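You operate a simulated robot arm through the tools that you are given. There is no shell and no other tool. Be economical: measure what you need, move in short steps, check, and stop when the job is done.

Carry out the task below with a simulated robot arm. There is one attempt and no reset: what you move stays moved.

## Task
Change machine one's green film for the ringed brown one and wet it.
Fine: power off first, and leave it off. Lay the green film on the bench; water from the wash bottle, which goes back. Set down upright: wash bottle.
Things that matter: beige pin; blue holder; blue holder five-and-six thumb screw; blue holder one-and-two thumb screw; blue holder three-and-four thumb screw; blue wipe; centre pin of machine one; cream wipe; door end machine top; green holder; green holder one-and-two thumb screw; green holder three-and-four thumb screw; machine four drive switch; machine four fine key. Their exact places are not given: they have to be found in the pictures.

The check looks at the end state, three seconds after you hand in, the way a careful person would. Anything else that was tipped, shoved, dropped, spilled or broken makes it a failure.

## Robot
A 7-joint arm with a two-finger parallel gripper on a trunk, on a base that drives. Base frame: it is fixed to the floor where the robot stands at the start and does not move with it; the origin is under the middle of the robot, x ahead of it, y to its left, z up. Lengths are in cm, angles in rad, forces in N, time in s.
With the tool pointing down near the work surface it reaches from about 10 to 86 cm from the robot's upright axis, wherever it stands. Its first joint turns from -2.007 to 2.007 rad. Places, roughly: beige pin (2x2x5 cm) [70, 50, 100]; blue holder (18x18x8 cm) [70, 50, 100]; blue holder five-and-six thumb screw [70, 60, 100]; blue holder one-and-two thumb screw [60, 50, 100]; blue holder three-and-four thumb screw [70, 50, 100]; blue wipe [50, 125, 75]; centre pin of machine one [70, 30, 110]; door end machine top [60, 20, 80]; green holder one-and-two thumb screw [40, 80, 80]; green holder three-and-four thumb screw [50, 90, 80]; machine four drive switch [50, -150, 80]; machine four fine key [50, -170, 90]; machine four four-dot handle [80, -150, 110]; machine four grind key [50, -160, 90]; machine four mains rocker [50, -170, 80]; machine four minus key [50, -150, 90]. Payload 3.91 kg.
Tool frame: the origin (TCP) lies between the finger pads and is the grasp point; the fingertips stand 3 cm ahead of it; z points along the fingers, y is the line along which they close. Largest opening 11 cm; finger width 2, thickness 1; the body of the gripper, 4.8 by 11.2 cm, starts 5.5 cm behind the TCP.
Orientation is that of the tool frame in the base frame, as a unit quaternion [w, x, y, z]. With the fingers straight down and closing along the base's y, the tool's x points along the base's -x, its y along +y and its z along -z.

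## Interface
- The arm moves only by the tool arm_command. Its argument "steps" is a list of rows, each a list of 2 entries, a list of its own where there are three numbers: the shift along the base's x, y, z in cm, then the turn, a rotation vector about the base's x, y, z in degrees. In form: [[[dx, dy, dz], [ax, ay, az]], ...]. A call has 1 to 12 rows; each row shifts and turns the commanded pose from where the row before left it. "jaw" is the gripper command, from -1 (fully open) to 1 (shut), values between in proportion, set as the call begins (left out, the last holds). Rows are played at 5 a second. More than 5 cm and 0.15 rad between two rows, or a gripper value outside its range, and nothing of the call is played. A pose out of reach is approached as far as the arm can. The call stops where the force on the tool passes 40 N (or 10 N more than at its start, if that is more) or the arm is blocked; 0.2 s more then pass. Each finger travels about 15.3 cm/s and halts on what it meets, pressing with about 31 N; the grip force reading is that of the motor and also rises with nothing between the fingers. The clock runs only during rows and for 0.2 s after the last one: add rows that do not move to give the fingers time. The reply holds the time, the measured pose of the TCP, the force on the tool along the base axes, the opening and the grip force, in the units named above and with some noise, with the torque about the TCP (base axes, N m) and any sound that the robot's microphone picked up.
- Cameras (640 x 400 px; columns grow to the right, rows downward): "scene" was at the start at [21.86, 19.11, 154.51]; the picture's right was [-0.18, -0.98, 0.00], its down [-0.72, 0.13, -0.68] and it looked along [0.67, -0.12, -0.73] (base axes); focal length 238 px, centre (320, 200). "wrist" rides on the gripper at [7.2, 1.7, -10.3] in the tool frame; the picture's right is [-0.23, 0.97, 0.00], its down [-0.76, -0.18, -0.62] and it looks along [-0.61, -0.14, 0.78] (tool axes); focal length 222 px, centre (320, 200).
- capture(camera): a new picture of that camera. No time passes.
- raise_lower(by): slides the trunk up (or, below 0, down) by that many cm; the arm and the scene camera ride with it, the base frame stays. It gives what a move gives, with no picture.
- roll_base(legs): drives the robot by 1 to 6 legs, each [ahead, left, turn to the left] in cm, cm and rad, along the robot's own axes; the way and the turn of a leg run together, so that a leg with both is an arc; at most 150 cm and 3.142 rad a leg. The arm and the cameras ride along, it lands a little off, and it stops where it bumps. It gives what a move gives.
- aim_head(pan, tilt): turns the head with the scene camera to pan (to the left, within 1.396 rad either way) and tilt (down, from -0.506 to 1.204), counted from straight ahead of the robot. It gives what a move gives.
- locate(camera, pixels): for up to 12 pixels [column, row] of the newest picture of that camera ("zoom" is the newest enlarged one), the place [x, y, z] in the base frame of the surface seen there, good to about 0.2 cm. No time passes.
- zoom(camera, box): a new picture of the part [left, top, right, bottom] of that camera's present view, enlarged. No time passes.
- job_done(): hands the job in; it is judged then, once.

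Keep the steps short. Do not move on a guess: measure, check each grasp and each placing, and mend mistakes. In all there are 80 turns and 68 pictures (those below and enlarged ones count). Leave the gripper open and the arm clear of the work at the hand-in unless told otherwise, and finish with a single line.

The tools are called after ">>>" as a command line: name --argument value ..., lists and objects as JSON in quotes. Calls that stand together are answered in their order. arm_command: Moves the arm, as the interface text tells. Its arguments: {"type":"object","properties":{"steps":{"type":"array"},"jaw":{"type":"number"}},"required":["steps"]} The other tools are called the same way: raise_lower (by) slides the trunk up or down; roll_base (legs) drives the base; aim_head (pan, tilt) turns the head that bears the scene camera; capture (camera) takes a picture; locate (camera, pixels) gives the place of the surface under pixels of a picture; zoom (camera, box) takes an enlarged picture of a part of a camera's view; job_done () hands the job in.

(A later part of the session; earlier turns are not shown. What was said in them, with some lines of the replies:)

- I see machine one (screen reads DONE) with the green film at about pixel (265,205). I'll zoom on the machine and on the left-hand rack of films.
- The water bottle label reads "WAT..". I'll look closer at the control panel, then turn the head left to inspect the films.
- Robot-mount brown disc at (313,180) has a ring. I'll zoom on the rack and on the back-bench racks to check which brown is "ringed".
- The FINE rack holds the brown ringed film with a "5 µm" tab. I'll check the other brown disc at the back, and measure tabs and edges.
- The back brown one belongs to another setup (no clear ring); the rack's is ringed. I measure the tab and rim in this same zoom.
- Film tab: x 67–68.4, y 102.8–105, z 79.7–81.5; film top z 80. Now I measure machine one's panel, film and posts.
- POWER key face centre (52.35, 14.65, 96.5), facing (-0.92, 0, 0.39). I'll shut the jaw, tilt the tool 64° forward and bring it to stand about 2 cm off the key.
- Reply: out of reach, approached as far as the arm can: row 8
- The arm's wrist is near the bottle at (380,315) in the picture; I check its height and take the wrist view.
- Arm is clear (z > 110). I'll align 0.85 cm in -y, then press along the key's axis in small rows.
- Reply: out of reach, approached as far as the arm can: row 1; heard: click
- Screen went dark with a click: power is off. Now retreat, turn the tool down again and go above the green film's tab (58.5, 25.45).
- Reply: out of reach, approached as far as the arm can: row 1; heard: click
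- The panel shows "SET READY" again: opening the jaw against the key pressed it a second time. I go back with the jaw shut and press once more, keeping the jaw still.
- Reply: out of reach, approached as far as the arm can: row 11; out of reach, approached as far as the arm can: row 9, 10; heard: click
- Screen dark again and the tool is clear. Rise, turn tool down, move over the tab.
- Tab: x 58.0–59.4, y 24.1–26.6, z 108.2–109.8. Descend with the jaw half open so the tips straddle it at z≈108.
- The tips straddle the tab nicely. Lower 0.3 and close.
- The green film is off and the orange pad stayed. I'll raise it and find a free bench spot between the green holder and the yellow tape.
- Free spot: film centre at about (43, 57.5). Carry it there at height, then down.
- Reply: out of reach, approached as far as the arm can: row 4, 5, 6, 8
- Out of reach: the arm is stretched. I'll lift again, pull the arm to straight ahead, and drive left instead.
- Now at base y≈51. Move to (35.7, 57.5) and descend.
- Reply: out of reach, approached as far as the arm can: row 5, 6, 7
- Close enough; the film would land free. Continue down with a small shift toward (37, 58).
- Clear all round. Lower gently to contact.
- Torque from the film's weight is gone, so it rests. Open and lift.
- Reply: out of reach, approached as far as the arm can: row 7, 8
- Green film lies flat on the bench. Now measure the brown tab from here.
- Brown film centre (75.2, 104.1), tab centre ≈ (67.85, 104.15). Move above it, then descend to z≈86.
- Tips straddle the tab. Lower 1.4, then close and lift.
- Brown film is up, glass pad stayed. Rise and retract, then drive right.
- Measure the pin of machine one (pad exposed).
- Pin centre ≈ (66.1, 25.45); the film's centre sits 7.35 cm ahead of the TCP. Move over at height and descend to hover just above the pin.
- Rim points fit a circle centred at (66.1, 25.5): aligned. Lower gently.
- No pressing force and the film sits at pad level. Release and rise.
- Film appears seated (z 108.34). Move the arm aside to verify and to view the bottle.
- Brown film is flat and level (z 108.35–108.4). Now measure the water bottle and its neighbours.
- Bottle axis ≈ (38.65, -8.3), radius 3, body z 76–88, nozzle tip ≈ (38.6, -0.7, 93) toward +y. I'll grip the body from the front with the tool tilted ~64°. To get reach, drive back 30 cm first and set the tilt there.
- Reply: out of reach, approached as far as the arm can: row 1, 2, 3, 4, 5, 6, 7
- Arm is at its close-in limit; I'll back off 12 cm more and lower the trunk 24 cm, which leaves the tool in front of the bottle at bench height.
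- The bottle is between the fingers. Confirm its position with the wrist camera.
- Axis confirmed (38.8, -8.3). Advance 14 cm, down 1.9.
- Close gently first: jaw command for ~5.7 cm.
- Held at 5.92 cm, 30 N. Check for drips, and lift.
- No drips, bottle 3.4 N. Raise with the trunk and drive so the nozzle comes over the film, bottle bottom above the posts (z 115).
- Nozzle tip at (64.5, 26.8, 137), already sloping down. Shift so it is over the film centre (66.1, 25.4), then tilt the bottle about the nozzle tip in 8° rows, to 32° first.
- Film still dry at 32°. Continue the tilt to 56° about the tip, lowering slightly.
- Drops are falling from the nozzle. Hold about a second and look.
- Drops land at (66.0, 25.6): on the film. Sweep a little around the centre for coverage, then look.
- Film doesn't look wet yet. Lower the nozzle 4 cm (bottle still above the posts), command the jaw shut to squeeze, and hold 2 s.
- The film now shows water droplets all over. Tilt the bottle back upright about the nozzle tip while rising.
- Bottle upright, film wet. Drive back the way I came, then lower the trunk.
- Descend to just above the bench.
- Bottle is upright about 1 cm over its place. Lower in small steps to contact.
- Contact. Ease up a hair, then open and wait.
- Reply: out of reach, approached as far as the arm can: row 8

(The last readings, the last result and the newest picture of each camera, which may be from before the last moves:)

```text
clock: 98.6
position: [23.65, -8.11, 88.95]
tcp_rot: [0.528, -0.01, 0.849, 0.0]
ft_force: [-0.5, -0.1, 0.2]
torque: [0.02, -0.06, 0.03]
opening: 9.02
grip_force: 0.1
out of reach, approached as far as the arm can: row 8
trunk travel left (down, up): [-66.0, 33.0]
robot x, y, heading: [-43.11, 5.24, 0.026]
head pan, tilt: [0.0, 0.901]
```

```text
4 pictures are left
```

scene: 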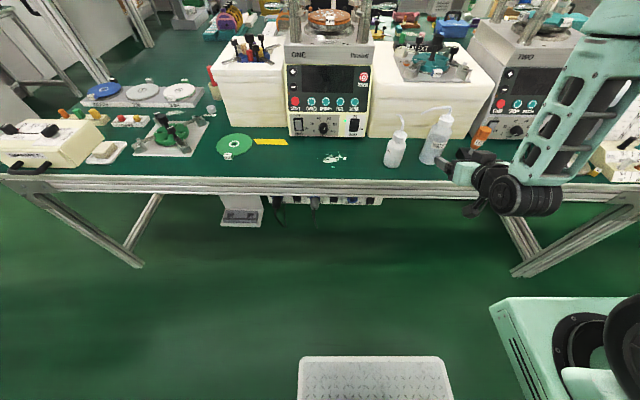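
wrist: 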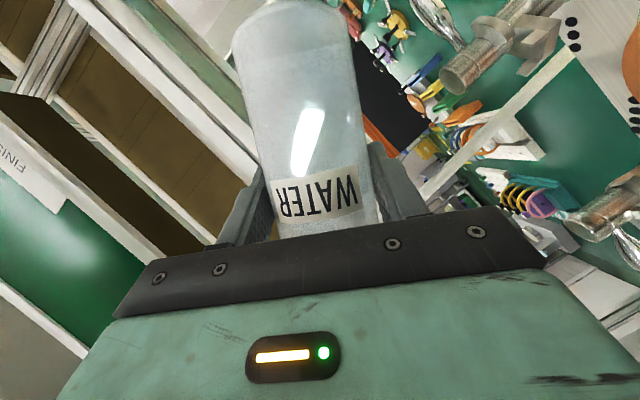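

>>> zoom --camera "scene" --box '[280, 0, 500, 180]'

>>> locate --camera "scene" --pixels '[[433, 160], [438, 135], [444, 113], [230, 145]]'

```text
2.22 times, centred on (390, 90) of scene
```

zoom: 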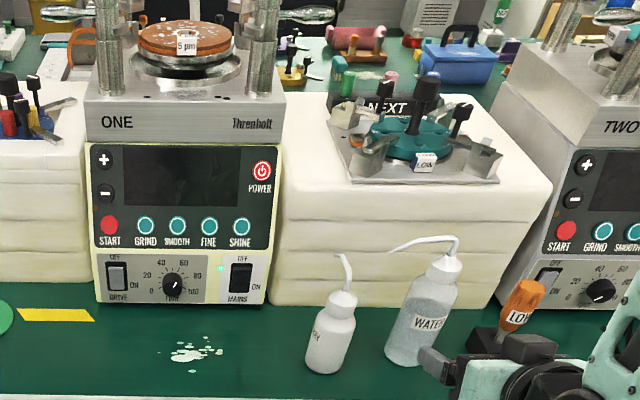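

```text
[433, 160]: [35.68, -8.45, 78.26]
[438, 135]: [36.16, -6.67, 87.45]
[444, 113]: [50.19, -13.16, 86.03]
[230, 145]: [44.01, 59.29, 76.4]
```

Everything stands right: screen dark, brown film wet, green film on the bench, bottle upright at its place. Back off, open the gripper fully.

>>> roll_base --legs '[[-15, 0, 0]]'

>>> arm_command --steps '[[[0, 0, 0], [0, 0, 0]], [[0, 0, 0], [0, 0, 0]]]' --jaw -1

>>> job_done

```text
clock: 100.0
position: [8.84, -8.43, 88.91]
tcp_rot: [0.528, -0.011, 0.849, 0.0]
ft_force: [0.1, -0.1, 0.2]
torque: [-0.01, -0.04, -0.01]
opening: 9.01
grip_force: 0.2
trunk travel left (down, up): [-66.0, 33.0]
robot x, y, heading: [-58.33, 5.15, 0.026]
head pan, tilt: [0.0, 0.901]
```

```text
clock: 100.6
position: [8.59, -8.32, 88.99]
tcp_rot: [0.528, -0.011, 0.849, 0.0]
ft_force: [0.2, -0.6, 0.7]
torque: [-0.01, 0.01, 0.03]
opening: 10.97
grip_force: 0.1
trunk travel left (down, up): [-66.0, 33.0]
robot x, y, heading: [-58.1, 4.5, 0.027]
head pan, tilt: [0.0, 0.901]
```

```text
The job is handed in.
```

Handed in: machine one is off at its POWER key (a stray second press briefly switched it back on before the films were changed; its mains switch is still on), the ringed brown film is on and wet, the green film is on the bench, and the wash bottle is back upright.
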